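You operate a simulated robot arm through the tools that you are given. There is no shell and no other tool. Be economical: measure what you need, move in short steps, check, and stop when the job is done.

You run a simulated robot arm. Do the job below in one go: nothing can be reset, and whatever is moved stays where it is left.

TASK
Take the wide rod and put it on the grey plate.

Only the result counts: the job must be done as asked and must still hold three seconds after the hand-in. Knocking over, shifting, dropping, spilling or breaking anything else fails it.

THE ROBOT
A 6-joint arm with a two-finger parallel gripper, fixed in place. Base frame: the origin is at the foot of the arm, x ahead of it, y to its left, z up; the work surface is at about z = 0. Readings come in m, degrees, newtons and seconds.
With the tool pointing down near the work surface it reaches from about 0.14 to 0.58 m from the base axis. Its first joint turns from -66.0 to 66.0 degrees. Payload 2.1 kg.
The TCP is the grasp point between the finger pads, 0.03 m short of the fingertips. In the tool frame z runs along the fingers and y along their closing line. The gripper opens to 0.094 m. The fingers are 0.028 m wide and 0.01 m thick; the gripper's body (0.05 by 0.096 m) begins 0.055 m behind the TCP.
Orientation is told as [roll, pitch, yaw] about the base's x, y, z axes, in that order, counted from this pose: with the fingers straight down and closing along the base's y, the tool's x points along the base's -x, its y along +y and its z along -z.

THE INTERFACE
- The arm moves only by the tool send_rows. Its argument "moves" is text: rows parted by semicolons, each of 7 numbers parted by spaces: the shift along the base's x, y, z in m, then the turn, a rotation vector about the base's x, y, z in degrees, then the finger opening in m, from 0 to 0.094. In form: tx ty tz rx ry rz gripper; .... A call has 1 to 12 rows; each row is the pose to reach, as a shift and turn from the pose commanded when the call began. Rows are played at 5 a second. More than 0.05 m and 8.6 degrees between two rows, or a gripper value outside its range, and nothing of the call is played. Where a pose cannot be reached the arm comes as near as it can. A force on the tool above 40 N (or 10 N above the force at the start of the call, whichever is more), or a blocked arm, ends the call early, and 0.2 s more pass. Each finger travels about 0.072 m/s and halts on what it meets, pressing with about 40 N; the grip force reading is that of the motor and also rises with nothing between the fingers. The clock runs only during rows and for 0.2 s after the last one: add rows that repeat a pose to give the fingers time. It gives the time, the measured TCP pose, the force on the tool (base axes), the opening and the grip force at its end, in the units of the frame above (readings bear some noise), and new pictures: "pictures" is both (left out), scene, wrist or none.
- Cameras (640 x 400 px; columns grow to the right, rows downward): "scene" is fixed at [0.0622, -0.3716, 0.4969]; the picture's right is [0.74, -0.67, 0.00], its down [-0.30, -0.33, -0.89] and it looks along [0.60, 0.66, -0.45] (base axes); focal length 357 px, centre (320, 200). "wrist" rides on the gripper at [0.076, 0.014, -0.103] in the tool frame; the picture's right is [-0.18, 0.98, 0.00], its down [-0.75, -0.14, -0.64] and it looks along [-0.63, -0.12, 0.77] (tool axes); focal length 243 px, centre (320, 200). There is no depth. A picture from a camera that has moved, and an enlarged one, comes with that camera's place and axes in the base frame and with its lens.
- zoom(camera, box): a new picture of the part [left, top, right, bottom] of that camera's present view, enlarged. The clock stands still meanwhile.
- finish_job(): hands the job in; it is judged then, once.

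Work in short steps. Places have to be worked out from the pictures, the camera data and where the tool is seen: move nearer, look again, correct. Check each grasp and each placing, and mend what went wrong. You have 90 turns and 170 pictures in all, those below and enlarged ones among them. Open the gripper and draw the arm clear of the work before you hand the job in, unless the task says otherwise; then end with one line.

The tools are called after "Call:" by a JSON object that holds its "name" and its "arguments". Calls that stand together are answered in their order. send_rows: Moves the arm, as the interface text tells. Its arguments: {"type":"object","properties":{"moves":{"type":"string"},"pictures":{"type":"string","enum":["both","scene","wrist","none"]}},"required":["moves"]} The other tools are called the same way: zoom (camera, box) takes an enlarged picture of a part of a camera's view; finish_job () hands the job in.

At the start:

```text
time: 0.0
eef_pos: [0.3693, 0.1009, 0.239]
ee_rot: [-0.1, -0.1, -0.1]
wrist_force: [-0.1, 0.8, 0.1]
finger_gap: 0.0939
grip_force: 0.0
```

scene: 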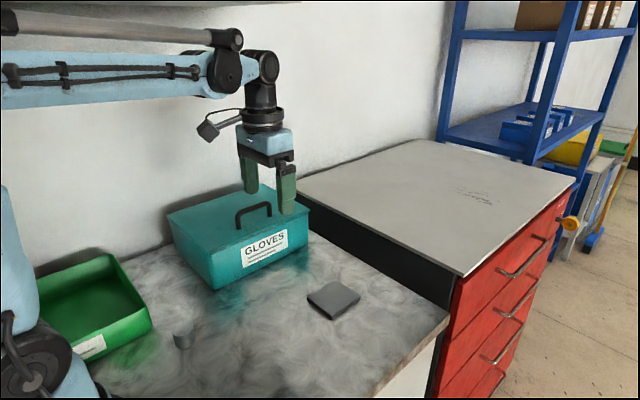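
wrist: 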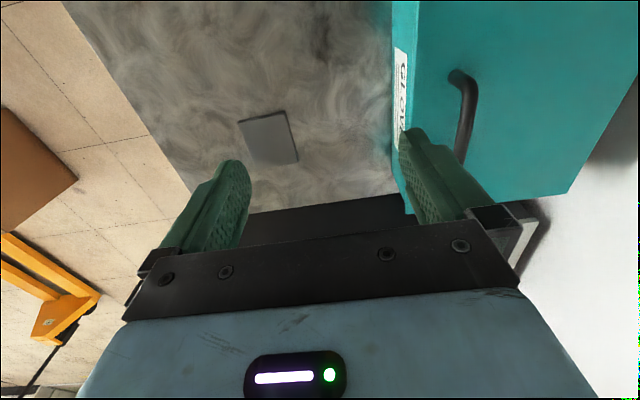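

I see a grey plate at about (333,300) and a small grey object near (183,335). I'll enlarge both areas to identify the rod.

Call:
{"name": "zoom", "arguments": {"camera": "scene", "box": [100, 260, 260, 400]}}

Call:
{"name": "zoom", "arguments": {"camera": "scene", "box": [160, 170, 400, 330]}}

Call:
{"name": "zoom", "arguments": {"camera": "scene", "box": [0, 230, 180, 370]}}

```text
2.86 times, centred on (180, 330) of scene
camera zoom: at [0.0622, -0.3716, 0.4969], right [0.74, -0.67, 0.0], down [-0.3, -0.33, -0.89], along [0.6, 0.66, -0.45], focal length 1019 px, centre (720, -171)
```

zoom: 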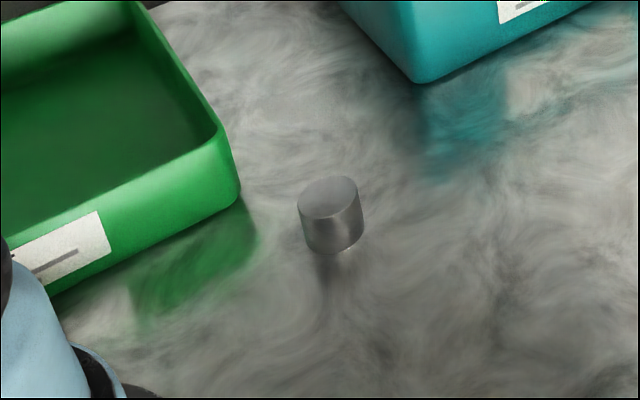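

```text
2.50 times, centred on (280, 250) of scene
camera zoom: at [0.0622, -0.3716, 0.4969], right [0.74, -0.67, 0.0], down [-0.3, -0.33, -0.89], along [0.6, 0.66, -0.45], focal length 892 px, centre (420, 75)
```

zoom: 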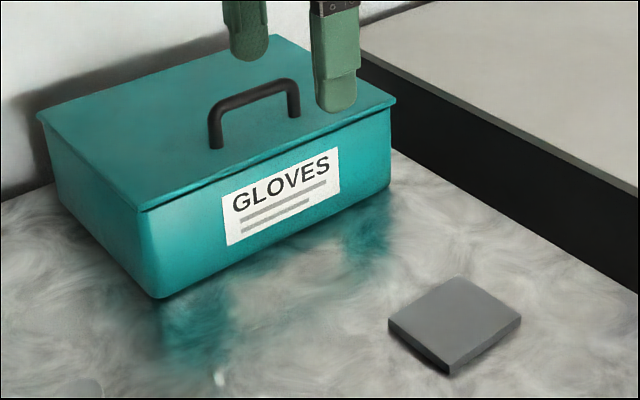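

```text
2.86 times, centred on (90, 300) of scene
camera zoom: at [0.0622, -0.3716, 0.4969], right [0.74, -0.67, 0.0], down [-0.3, -0.33, -0.89], along [0.6, 0.66, -0.45], focal length 1019 px, centre (977, -86)
```

zoom: 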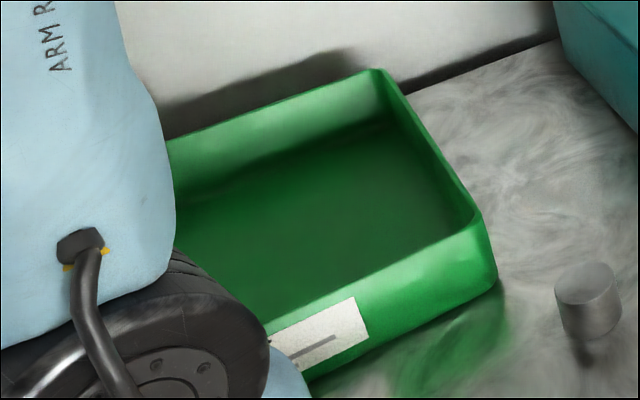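

The cylinder stands at about (0.18, 0.10), roughly 37 mm wide and 32 mm tall. The plate is near (0.44, 0.01). Other rods may be hidden, so I'll pull back and up to look from the wrist camera.

Call:
{"name": "send_rows", "arguments": {"moves": "0 0 0.04 0 0 0 0.094; -0.04 0 0.06 0 0 0 0.094; -0.08 0 0.06 0 0 0 0.094; -0.12 0 0.06 0 0 0 0.094; -0.15 0 0.06 0 0 0 0.094; -0.15 0 0.06 0 0 0 0.094"}}

```text
time: 1.4
eef_pos: [0.2204, 0.101, 0.2986]
ee_rot: [0.0, -0.1, -0.1]
wrist_force: [-0.3, -0.6, 0.5]
finger_gap: 0.094
grip_force: 0.1
camera wrist: at [0.1437, 0.1161, 0.4015], right [0.19, 0.98, 0.0], down [0.75, -0.14, 0.64], along [0.63, -0.12, -0.77], focal length 243 px, centre (320, 200)
```

scene: 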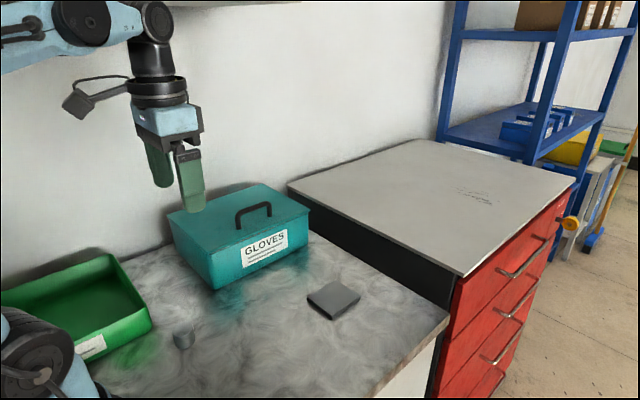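
wrist: 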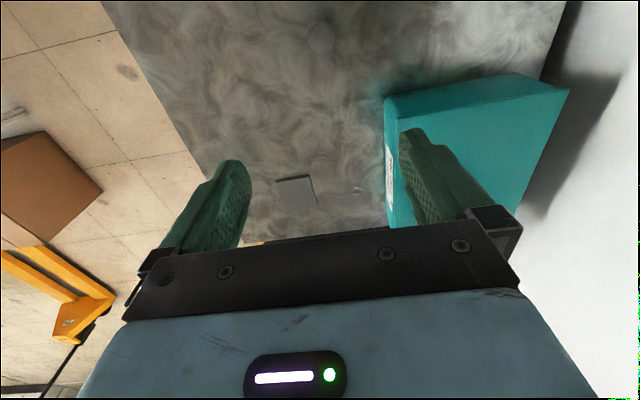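

The wrist view shows the cylinder near (320,38) and something faint near (357,188), possibly a second object. I'll enlarge those spots, plus a bright speck in the scene view.

Call:
{"name": "zoom", "arguments": {"camera": "wrist", "box": [250, 130, 410, 240]}}

Call:
{"name": "zoom", "arguments": {"camera": "wrist", "box": [220, 0, 420, 125]}}

Call:
{"name": "zoom", "arguments": {"camera": "scene", "box": [180, 230, 400, 370]}}

```text
3.64 times, centred on (330, 185) of wrist
camera zoom: at [0.1437, 0.1161, 0.4015], right [0.19, 0.98, 0.0], down [0.75, -0.14, 0.64], along [0.63, -0.12, -0.77], focal length 882 px, centre (284, 254)
```

zoom: 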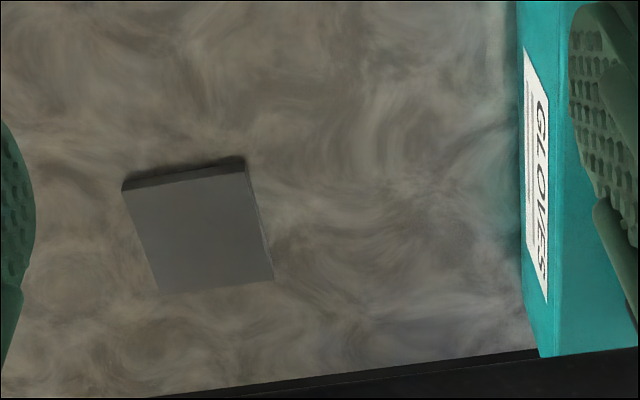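

```text
3.20 times, centred on (320, 62) of wrist
camera zoom: at [0.1437, 0.1161, 0.4015], right [0.19, 0.98, 0.0], down [0.75, -0.14, 0.64], along [0.63, -0.12, -0.77], focal length 776 px, centre (320, 640)
```

zoom: 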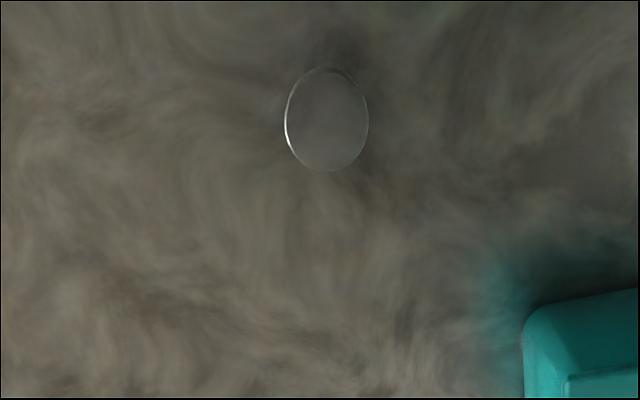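

```text
2.86 times, centred on (290, 300) of scene
camera zoom: at [0.0622, -0.3716, 0.4969], right [0.74, -0.67, 0.0], down [-0.3, -0.33, -0.89], along [0.6, 0.66, -0.45], focal length 1019 px, centre (406, -86)
```

zoom: 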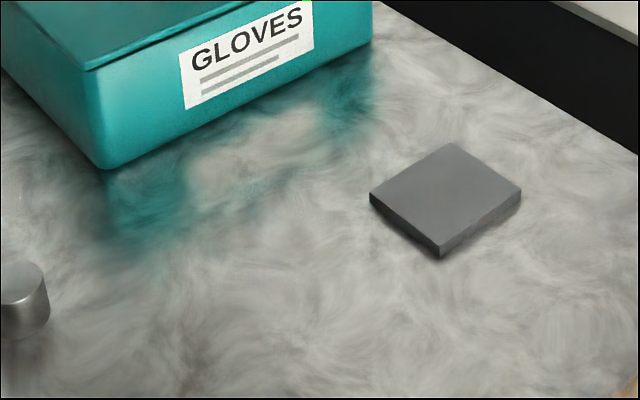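

Only one rod is visible so far, and the tray interior is partly hidden. I'll turn and move to look into the tray before deciding.

Call:
{"name": "send_rows", "arguments": {"moves": "0 0.01 0.01 0 0 8 0.094; -0.01 0.02 0.02 0 0 16 0.094; -0.02 0.03 0.02 0 0 24 0.094; -0.03 0.04 0.02 0 0 32 0.094; -0.04 0.05 0.02 0 0 40 0.094; -0.04 0.06 0.02 0 0 48 0.094; -0.04 0.07 0.02 0 0 56 0.094; -0.04 0.07 0.02 0 0 64 0.094; -0.04 0.07 0.02 0 0 72 0.094; -0.04 0.07 0.02 0 0 80 0.094; -0.04 0.07 0.02 0 0 88 0.094; -0.04 0.07 0.02 0 0 88 0.094"}}

```text
time: 2.5
eef_pos: [0.212, 0.1102, 0.3039]
ee_rot: [0.0, -0.1, 23.0]
wrist_force: [-0.2, 0.6, 0.7]
finger_gap: 0.0944
grip_force: 0.1
stopped in row 5: the arm was blocked; the commanded pose is now the measured one
camera wrist: at [0.1373, 0.0945, 0.4082], right [-0.21, 0.98, 0.0], down [0.75, 0.16, 0.64], along [0.63, 0.14, -0.77], focal length 243 px, centre (320, 200)
```

scene: 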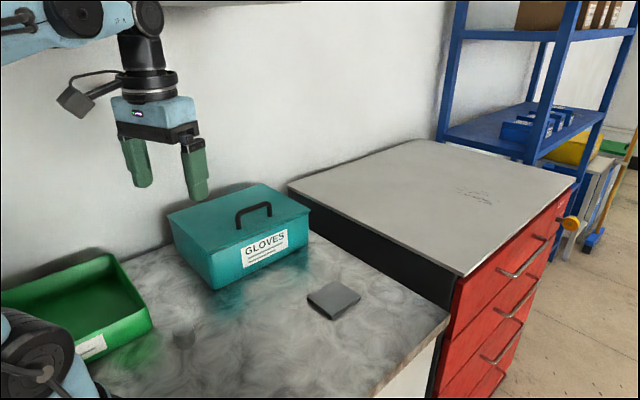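
wrist: 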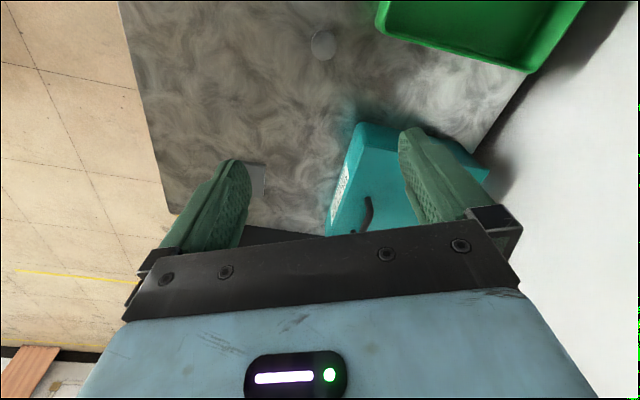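

The arm got blocked, probably folded too tightly. I'll drop slightly, keep the radius, and go on turning.

Call:
{"name": "send_rows", "arguments": {"moves": "0 0.01 -0.01 0 0 7 0.094; 0 0.02 -0.02 0 0 14 0.094; 0 0.03 -0.03 0 0 21 0.094; -0.01 0.04 -0.03 0 0 28 0.094; -0.01 0.05 -0.03 0 0 36 0.094; -0.01 0.06 -0.03 0 0 44 0.094; -0.01 0.06 -0.03 0 0 52 0.094; -0.01 0.06 -0.03 0 0 60 0.094; -0.01 0.06 -0.03 0 0 60 0.094"}}

```text
time: 4.5
eef_pos: [0.2023, 0.1718, 0.2754]
ee_rot: [0.0, 0.1, 83.2]
wrist_force: [0.1, 0.1, -0.5]
finger_gap: 0.0941
grip_force: 0.1
camera wrist: at [0.1797, 0.0976, 0.3789], right [-0.95, 0.3, 0.0], down [0.23, 0.73, 0.64], along [0.19, 0.61, -0.77], focal length 243 px, centre (320, 200)
```

scene: 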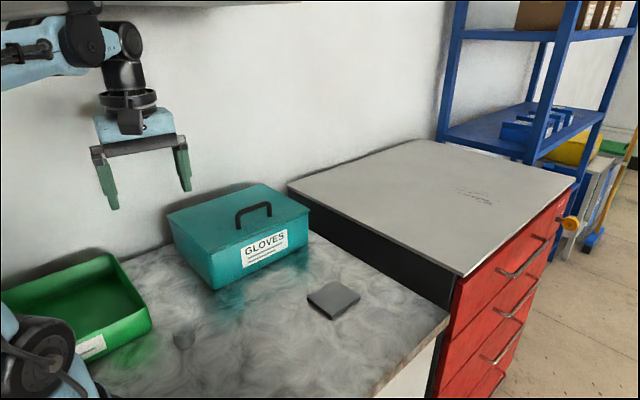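
wrist: 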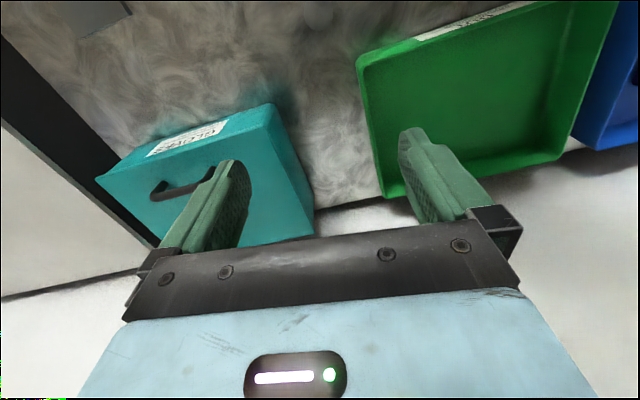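

The tray looks empty, and there is a blue container beyond it at the right edge. I'll enlarge that side.

Call:
{"name": "zoom", "arguments": {"camera": "wrist", "box": [340, 0, 640, 190]}}

Call:
{"name": "zoom", "arguments": {"camera": "wrist", "box": [200, 0, 420, 140]}}

```text
2.11 times, centred on (490, 95) of wrist
camera zoom: at [0.1797, 0.0976, 0.3789], right [-0.95, 0.3, 0.0], down [0.23, 0.73, 0.64], along [0.19, 0.61, -0.77], focal length 511 px, centre (-38, 421)
```

zoom: 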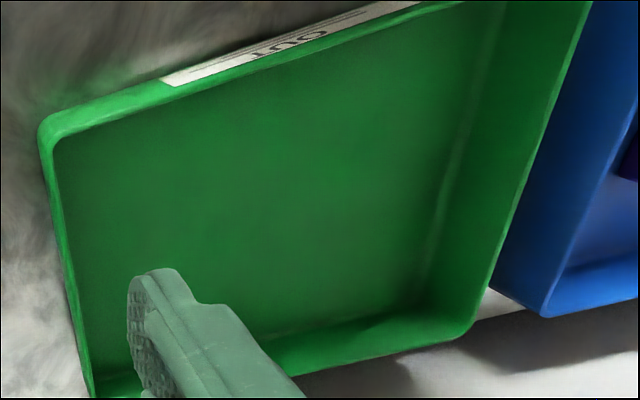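

```text
2.86 times, centred on (310, 70) of wrist
camera zoom: at [0.1797, 0.0976, 0.3789], right [-0.95, 0.3, 0.0], down [0.23, 0.73, 0.64], along [0.19, 0.61, -0.77], focal length 693 px, centre (349, 571)
```

zoom: 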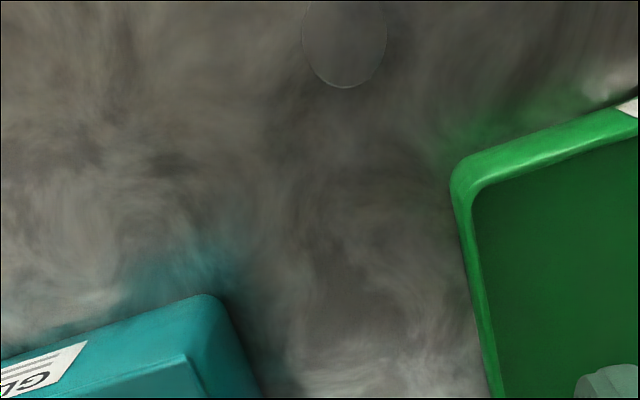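

No other rod is in sight, so the metal cylinder is the wide rod: centre about (0.186, 0.113), about 35 mm wide and 25–30 mm tall. I'll turn back to yaw ≈3° and go above it at z ≈ 0.17, with the opening narrowed to 0.075.

Call:
{"name": "send_rows", "arguments": {"moves": "0 -0.005 -0.01 0 0 -8 0.094; 0 -0.01 -0.02 0 0 -16 0.09; 0 -0.015 -0.03 0 0 -24 0.085; 0 -0.02 -0.04 0 0 -32 0.08; 0 -0.025 -0.05 0 0 -40 0.075; -0.005 -0.03 -0.06 0 0 -48 0.075; -0.005 -0.035 -0.07 0 0 -56 0.075; -0.01 -0.04 -0.08 0 0 -64 0.075; -0.01 -0.05 -0.09 0 0 -72 0.075; -0.015 -0.059 -0.1 0 0 -80 0.075; -0.015 -0.059 -0.105 0 0 -80 0.075"}}

```text
time: 6.9
eef_pos: [0.1875, 0.1114, 0.1695]
ee_rot: [0.0, 0.1, 2.9]
wrist_force: [-0.1, 0.2, 1.1]
finger_gap: 0.0749
grip_force: 0.1
camera wrist: at [0.1109, 0.1225, 0.2738], right [0.13, 0.99, 0.0], down [0.76, -0.1, 0.64], along [0.64, -0.09, -0.77], focal length 243 px, centre (320, 200)
```

scene: 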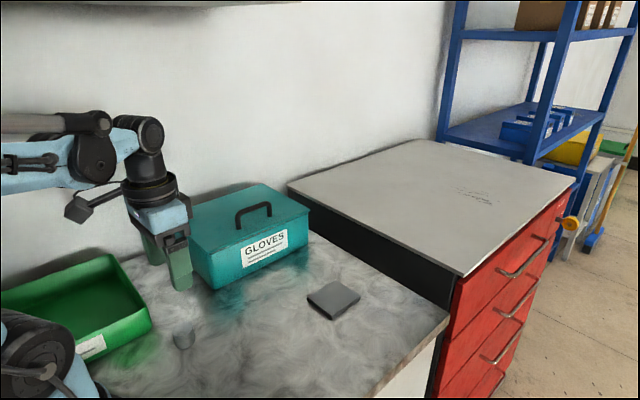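
wrist: 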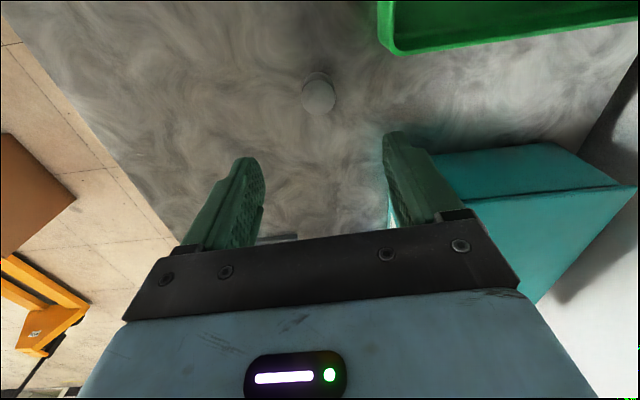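

The rod's top appears at wrist (318,95), which gives about (0.184, 0.110). An enlargement should refine the centre and height.

Call:
{"name": "zoom", "arguments": {"camera": "wrist", "box": [270, 60, 370, 125]}}

```text
6.15 times, centred on (320, 92) of wrist
camera zoom: at [0.1109, 0.1225, 0.2738], right [0.13, 0.99, 0.0], down [0.76, -0.1, 0.64], along [0.64, -0.09, -0.77], focal length 1493 px, centre (320, 862)
```

zoom: 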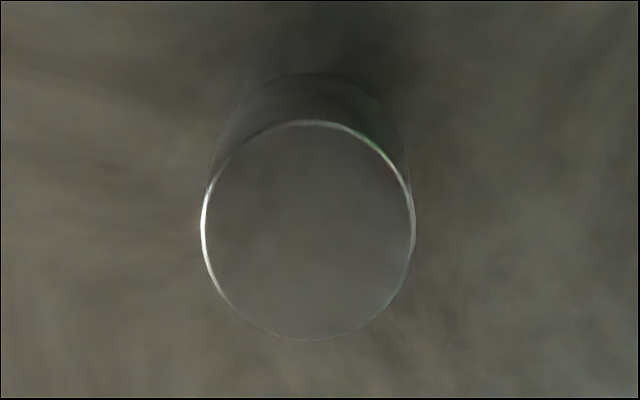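

The rod is centred at (0.1855, 0.1098), about 33.5 mm wide and 30 mm tall. I'll descend over it in steps to TCP z ≈ 0.037.

Call:
{"name": "send_rows", "arguments": {"moves": "-0.002 -0.002 -0.03 0 0 0 0.075; -0.002 -0.002 -0.06 0 0 0 0.075; -0.002 -0.002 -0.09 0 0 0 0.075; -0.002 -0.002 -0.105 0 0 0 0.075; -0.002 -0.002 -0.105 0 0 0 0.075"}}

```text
time: 8.1
eef_pos: [0.1856, 0.1108, 0.066]
ee_rot: [0.0, 0.0, 2.9]
wrist_force: [-0.1, 0.4, 0.1]
finger_gap: 0.075
grip_force: 0.1
camera wrist: at [0.109, 0.1208, 0.1691], right [0.13, 0.99, 0.0], down [0.76, -0.1, 0.64], along [0.64, -0.08, -0.77], focal length 243 px, centre (320, 200)
```

scene: 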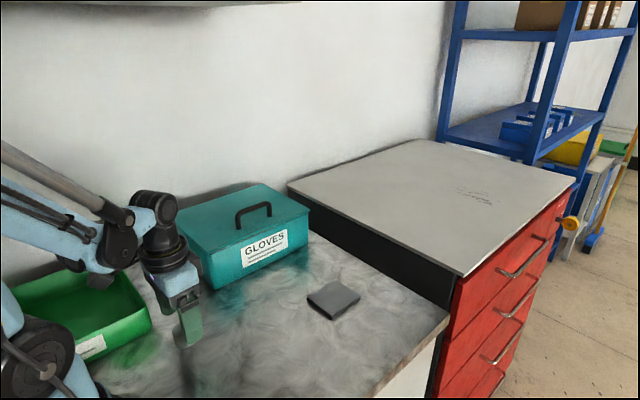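
wrist: 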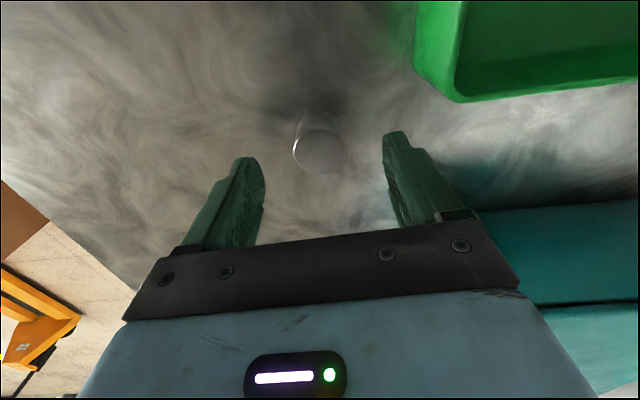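

The rod sits midway between the fingers and in line with them. I'll descend 29 mm more and close gently.

Call:
{"name": "send_rows", "arguments": {"moves": "0 -0.0005 -0.015 0 0 0 0.075; 0 -0.0005 -0.029 0 0 0 0.075; 0 -0.0005 -0.029 0 0 0 0.075; 0 -0.0005 -0.029 0 0 0 0.06; 0 -0.0005 -0.029 0 0 0 0.045; 0 -0.0005 -0.029 0 0 0 0.036; 0 -0.0005 -0.029 0 0 0 0.028; 0 -0.0005 -0.029 0 0 0 0.028; 0 -0.0005 -0.029 0 0 0 0.028"}}

```text
time: 10.1
eef_pos: [0.1857, 0.1092, 0.0363]
ee_rot: [0.1, 0.0, 3.0]
wrist_force: [0.2, -0.3, 0.3]
finger_gap: 0.0329
grip_force: 39.9
camera wrist: at [0.1091, 0.1203, 0.1405], right [0.13, 0.99, 0.0], down [0.76, -0.1, 0.64], along [0.64, -0.08, -0.77], focal length 243 px, centre (320, 200)
```

scene: 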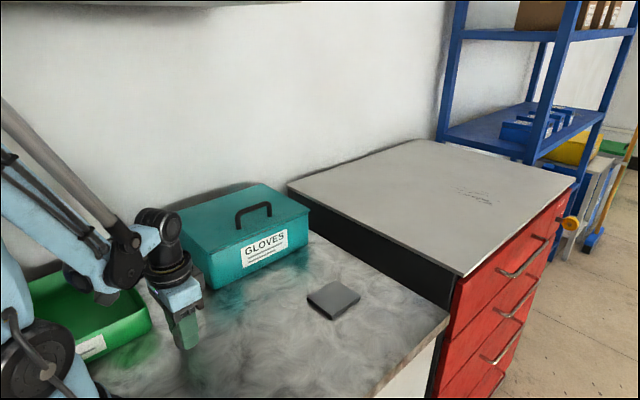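
wrist: 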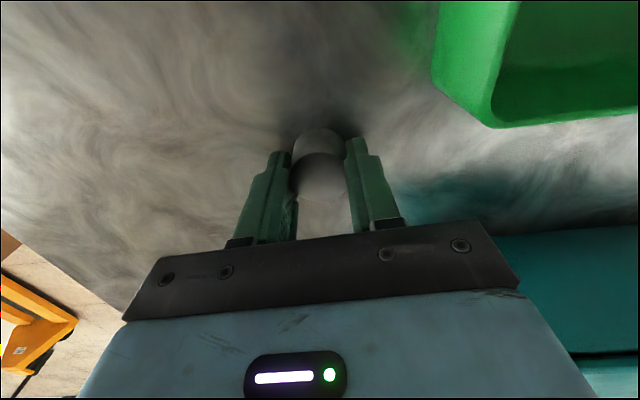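

The fingers stopped at 33 mm with 40 N, so the rod is held. I'll lift it straight up and check.

Call:
{"name": "send_rows", "arguments": {"moves": "0 0 0.02 0 0 0 0.028; 0 0 0.05 0 0 0 0.028; 0 0 0.08 0 0 0 0.028; 0.03 -0.02 0.1 0 0 0 0.028; 0.07 -0.045 0.1 0 0 0 0.028; 0.11 -0.07 0.1 0 0 0 0.028; 0.15 -0.09 0.1 0 0 0 0.028; 0.18 -0.1 0.1 0 0 0 0.028; 0.18 -0.1 0.1 0 0 0 0.028"}}

```text
time: 12.1
eef_pos: [0.3652, 0.0087, 0.1369]
ee_rot: [0.0, 0.0, 3.1]
wrist_force: [0.8, -0.8, -2.2]
finger_gap: 0.0325
grip_force: 40.7
camera wrist: at [0.289, 0.0196, 0.2401], right [0.13, 0.99, 0.0], down [0.76, -0.1, 0.64], along [0.64, -0.08, -0.77], focal length 243 px, centre (320, 200)
```

scene: 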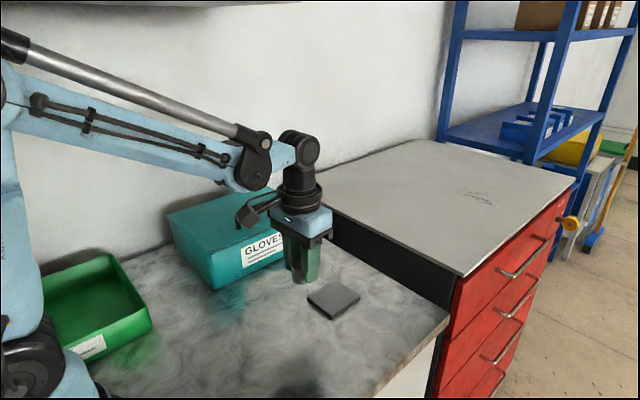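
wrist: 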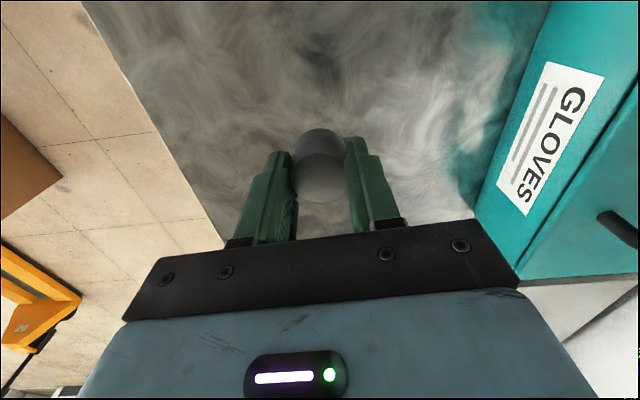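

The rod is held and the plate is now hidden behind the gripper. I'll move above my estimate of the plate, (0.442, 0.011), to look down at it.

Call:
{"name": "send_rows", "arguments": {"moves": "0.04 0.002 0 0 0 0 0.028; 0.077 0.002 0 0 0 0 0.028; 0.077 0.002 0 0 0 0 0.028"}}

Call:
{"name": "zoom", "arguments": {"camera": "wrist", "box": [240, 60, 400, 220]}}

Call:
{"name": "zoom", "arguments": {"camera": "scene", "box": [270, 240, 400, 330]}}

```text
time: 12.9
eef_pos: [0.4413, 0.0114, 0.1371]
ee_rot: [0.1, 0.0, 3.0]
wrist_force: [-0.1, -1.2, -2.4]
finger_gap: 0.0325
grip_force: 40.2
camera wrist: at [0.3653, 0.0223, 0.2402], right [0.13, 0.99, 0.0], down [0.76, -0.1, 0.64], along [0.64, -0.08, -0.77], focal length 243 px, centre (320, 200)
```

scene: 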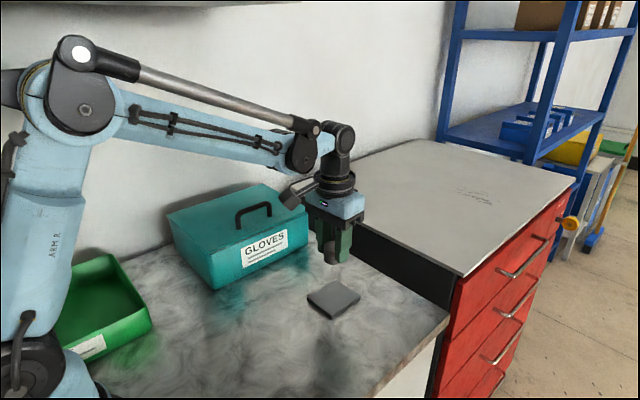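
wrist: 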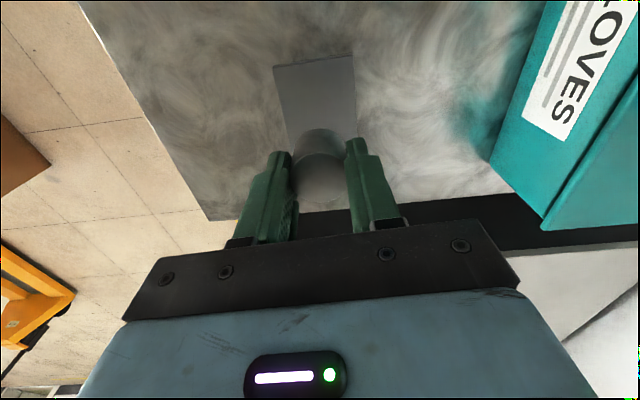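

```text
2.50 times, centred on (320, 140) of wrist
camera zoom: at [0.3653, 0.0223, 0.2402], right [0.13, 0.99, 0.0], down [0.76, -0.1, 0.64], along [0.64, -0.08, -0.77], focal length 606 px, centre (320, 350)
```

zoom: 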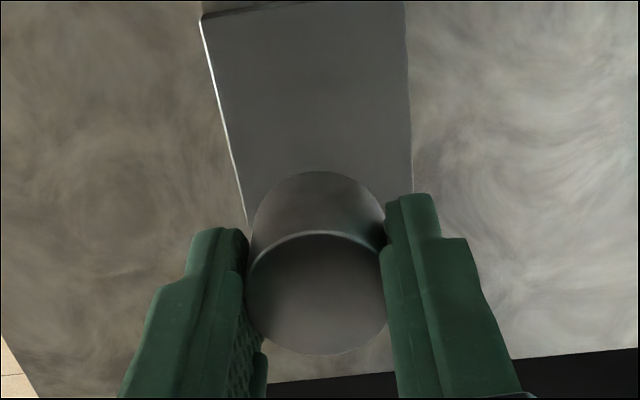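

```text
4.44 times, centred on (335, 285) of scene
camera zoom: at [0.0623, -0.3716, 0.4969], right [0.74, -0.67, 0.0], down [-0.3, -0.33, -0.89], along [0.6, 0.66, -0.45], focal length 1586 px, centre (253, -178)
```

zoom: 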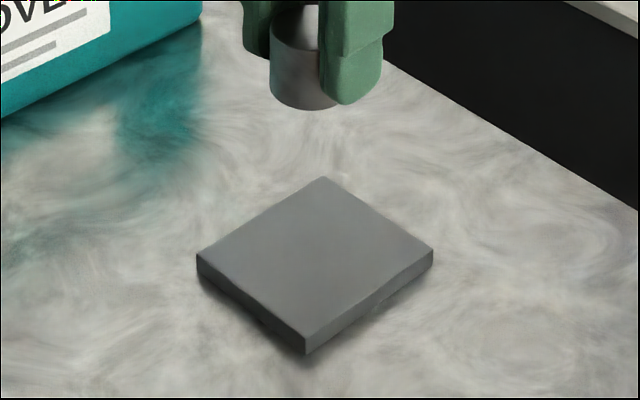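

The plate's top spans about x 0.409–0.485 and y −0.021–0.045, and is about 10 mm thick, so its centre is near (0.446, 0.012). The rod rests on it at TCP z ≈ 0.047; I'll descend to 0.050 first.

Call:
{"name": "send_rows", "arguments": {"moves": "0.004 0.0005 -0.03 0 0 0 0.028; 0.004 0.0005 -0.06 0 0 0 0.028; 0.004 0.0005 -0.08 0 0 0 0.028; 0.004 0.0005 -0.087 0 0 0 0.028; 0.004 0.0005 -0.087 0 0 0 0.028"}}

Call:
{"name": "zoom", "arguments": {"camera": "scene", "box": [270, 240, 400, 330]}}

```text
time: 14.1
eef_pos: [0.446, 0.0123, 0.0501]
ee_rot: [0.0, 0.0, 3.0]
wrist_force: [1.0, -0.3, -2.2]
finger_gap: 0.0327
grip_force: 40.0
camera wrist: at [0.3695, 0.0223, 0.1526], right [0.13, 0.99, 0.0], down [0.76, -0.1, 0.64], along [0.64, -0.08, -0.77], focal length 243 px, centre (320, 200)
```

scene: 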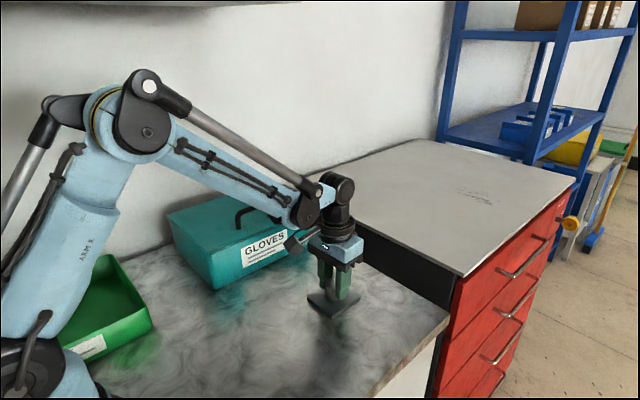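
wrist: 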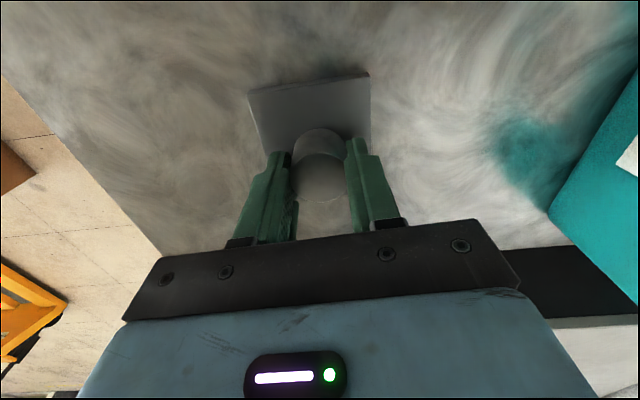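

```text
4.44 times, centred on (335, 285) of scene
camera zoom: at [0.0623, -0.3716, 0.4969], right [0.74, -0.67, 0.0], down [-0.3, -0.33, -0.89], along [0.6, 0.66, -0.45], focal length 1586 px, centre (253, -178)
```

zoom: 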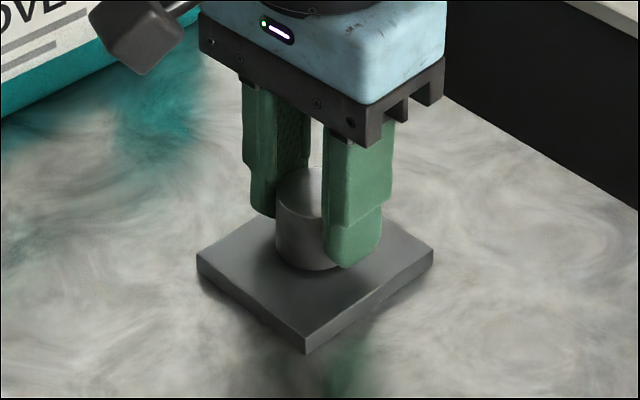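

The rod is central over the plate with a few millimetres left. I'll creep down by 1 mm and watch the vertical force.

Call:
{"name": "send_rows", "arguments": {"moves": "0 0 -0.001 0 0 0 0.028; 0 0 -0.002 0 0 0 0.028; 0 0 -0.002 0 0 0 0.028", "pictures": "none"}}

```text
time: 14.9
eef_pos: [0.4461, 0.012, 0.0475]
ee_rot: [0.0, 0.0, 3.0]
wrist_force: [0.6, -0.4, -2.3]
finger_gap: 0.0329
grip_force: 40.7
```

There is no contact yet, so I'll go down another millimetre.

Call:
{"name": "send_rows", "arguments": {"moves": "0 0 -0.0005 0 0 0 0.028; 0 0 -0.001 0 0 0 0.028; 0 0 -0.001 0 0 0 0.028", "pictures": "none"}}

```text
time: 15.7
eef_pos: [0.4461, 0.0116, 0.0476]
ee_rot: [0.1, -0.1, 2.9]
wrist_force: [-2.9, 0.2, 11.4]
finger_gap: 0.0325
grip_force: 40.1
```

The vertical force rose to 11 N, so the rod is on the plate. I'll ease up half a millimetre and open slowly.

Call:
{"name": "send_rows", "arguments": {"moves": "0 0 0.0005 0 0 0 0.028; 0 0 0.0005 0 0 0 0.033; 0 0 0.0005 0 0 0 0.036; 0 0 0.0005 0 0 0 0.042; 0 0 0.0005 0 0 0 0.055; 0 0 0.0005 0 0 0 0.065; 0 0 0.0005 0 0 0 0.065"}}

```text
time: 17.3
eef_pos: [0.4457, 0.0116, 0.0453]
ee_rot: [0.0, 0.0, 3.0]
wrist_force: [-0.7, 0.8, 0.0]
finger_gap: 0.0648
grip_force: 0.0
camera wrist: at [0.37, 0.0226, 0.1505], right [0.13, 0.99, 0.0], down [0.76, -0.1, 0.64], along [0.64, -0.08, -0.77], focal length 243 px, centre (320, 200)
```

scene: 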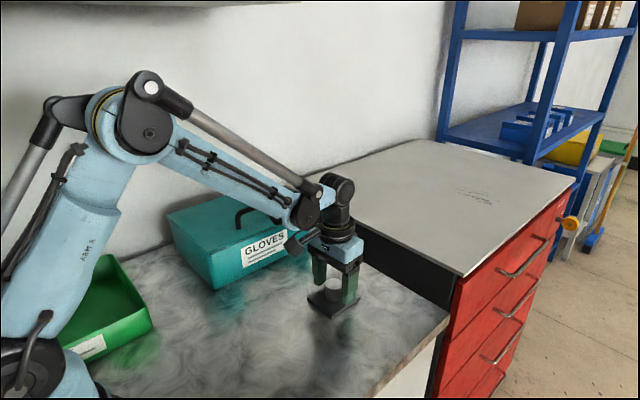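
wrist: 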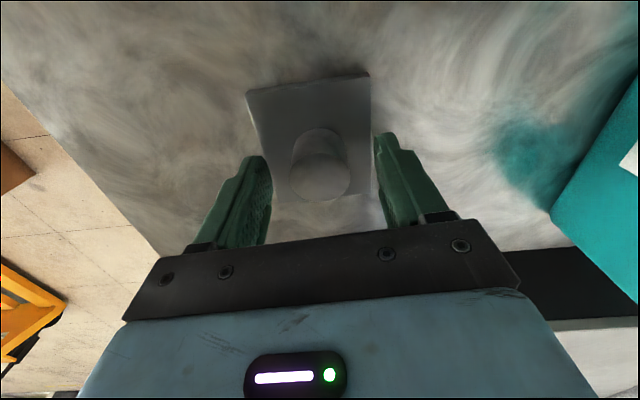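

The rod stands free on the plate. I'll lift straight up and clear.

Call:
{"name": "send_rows", "arguments": {"moves": "0 0 0.03 0 0 0 0.065; 0 0 0.06 0 0 0 0.065; 0 0 0.1 0 0 0 0.065; -0.03 0 0.14 0 0 0 0.065; -0.07 0 0.15 0 0 0 0.065; -0.11 0 0.15 0 0 0 0.065; -0.11 0 0.15 0 0 0 0.065"}}

Call:
{"name": "zoom", "arguments": {"camera": "scene", "box": [270, 240, 400, 330]}}

```text
time: 18.9
eef_pos: [0.3372, 0.0111, 0.1967]
ee_rot: [0.0, 0.0, 3.2]
wrist_force: [0.1, 0.9, -0.4]
finger_gap: 0.0649
grip_force: 0.0
camera wrist: at [0.26, 0.0226, 0.2997], right [0.13, 0.99, 0.0], down [0.76, -0.1, 0.64], along [0.64, -0.08, -0.77], focal length 243 px, centre (320, 200)
```

scene: 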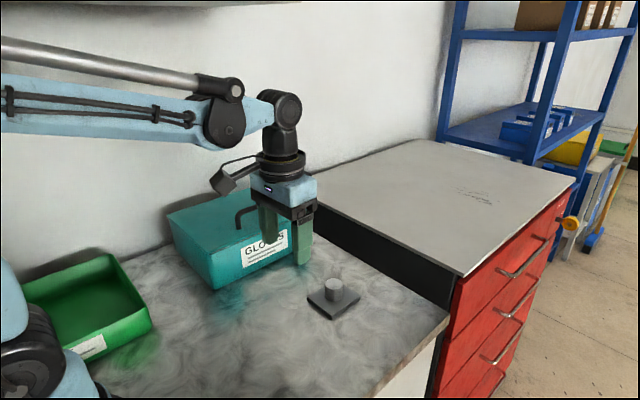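
wrist: 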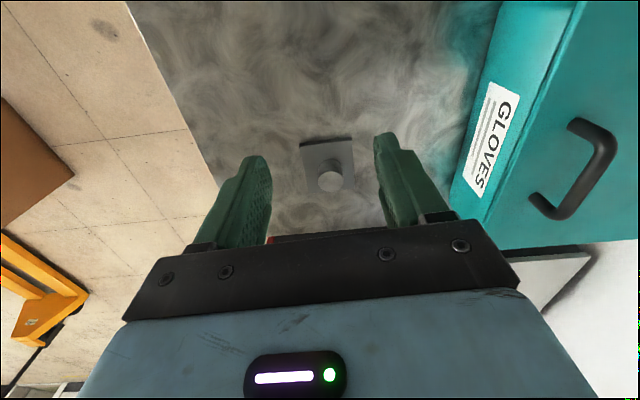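

```text
4.44 times, centred on (335, 285) of scene
camera zoom: at [0.0622, -0.3716, 0.4969], right [0.74, -0.67, 0.0], down [-0.3, -0.33, -0.89], along [0.6, 0.66, -0.45], focal length 1586 px, centre (253, -178)
```

zoom: 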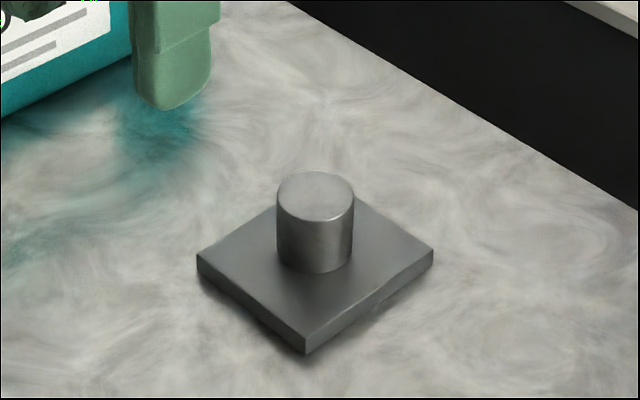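

The rod stands upright near the plate's centre, the plate has not shifted and the arm is clear. I'm handing the job in.

Call:
{"name": "finish_job", "arguments": {}}

```text
The job is handed in.
```

The wide rod is standing upright near the centre of the grey plate, with the gripper open, the arm clear, and nothing else seen to have moved. It was the only rod I could find: the green tray was empty, but I did not open the gloves box or see all of the blue container behind the tray.
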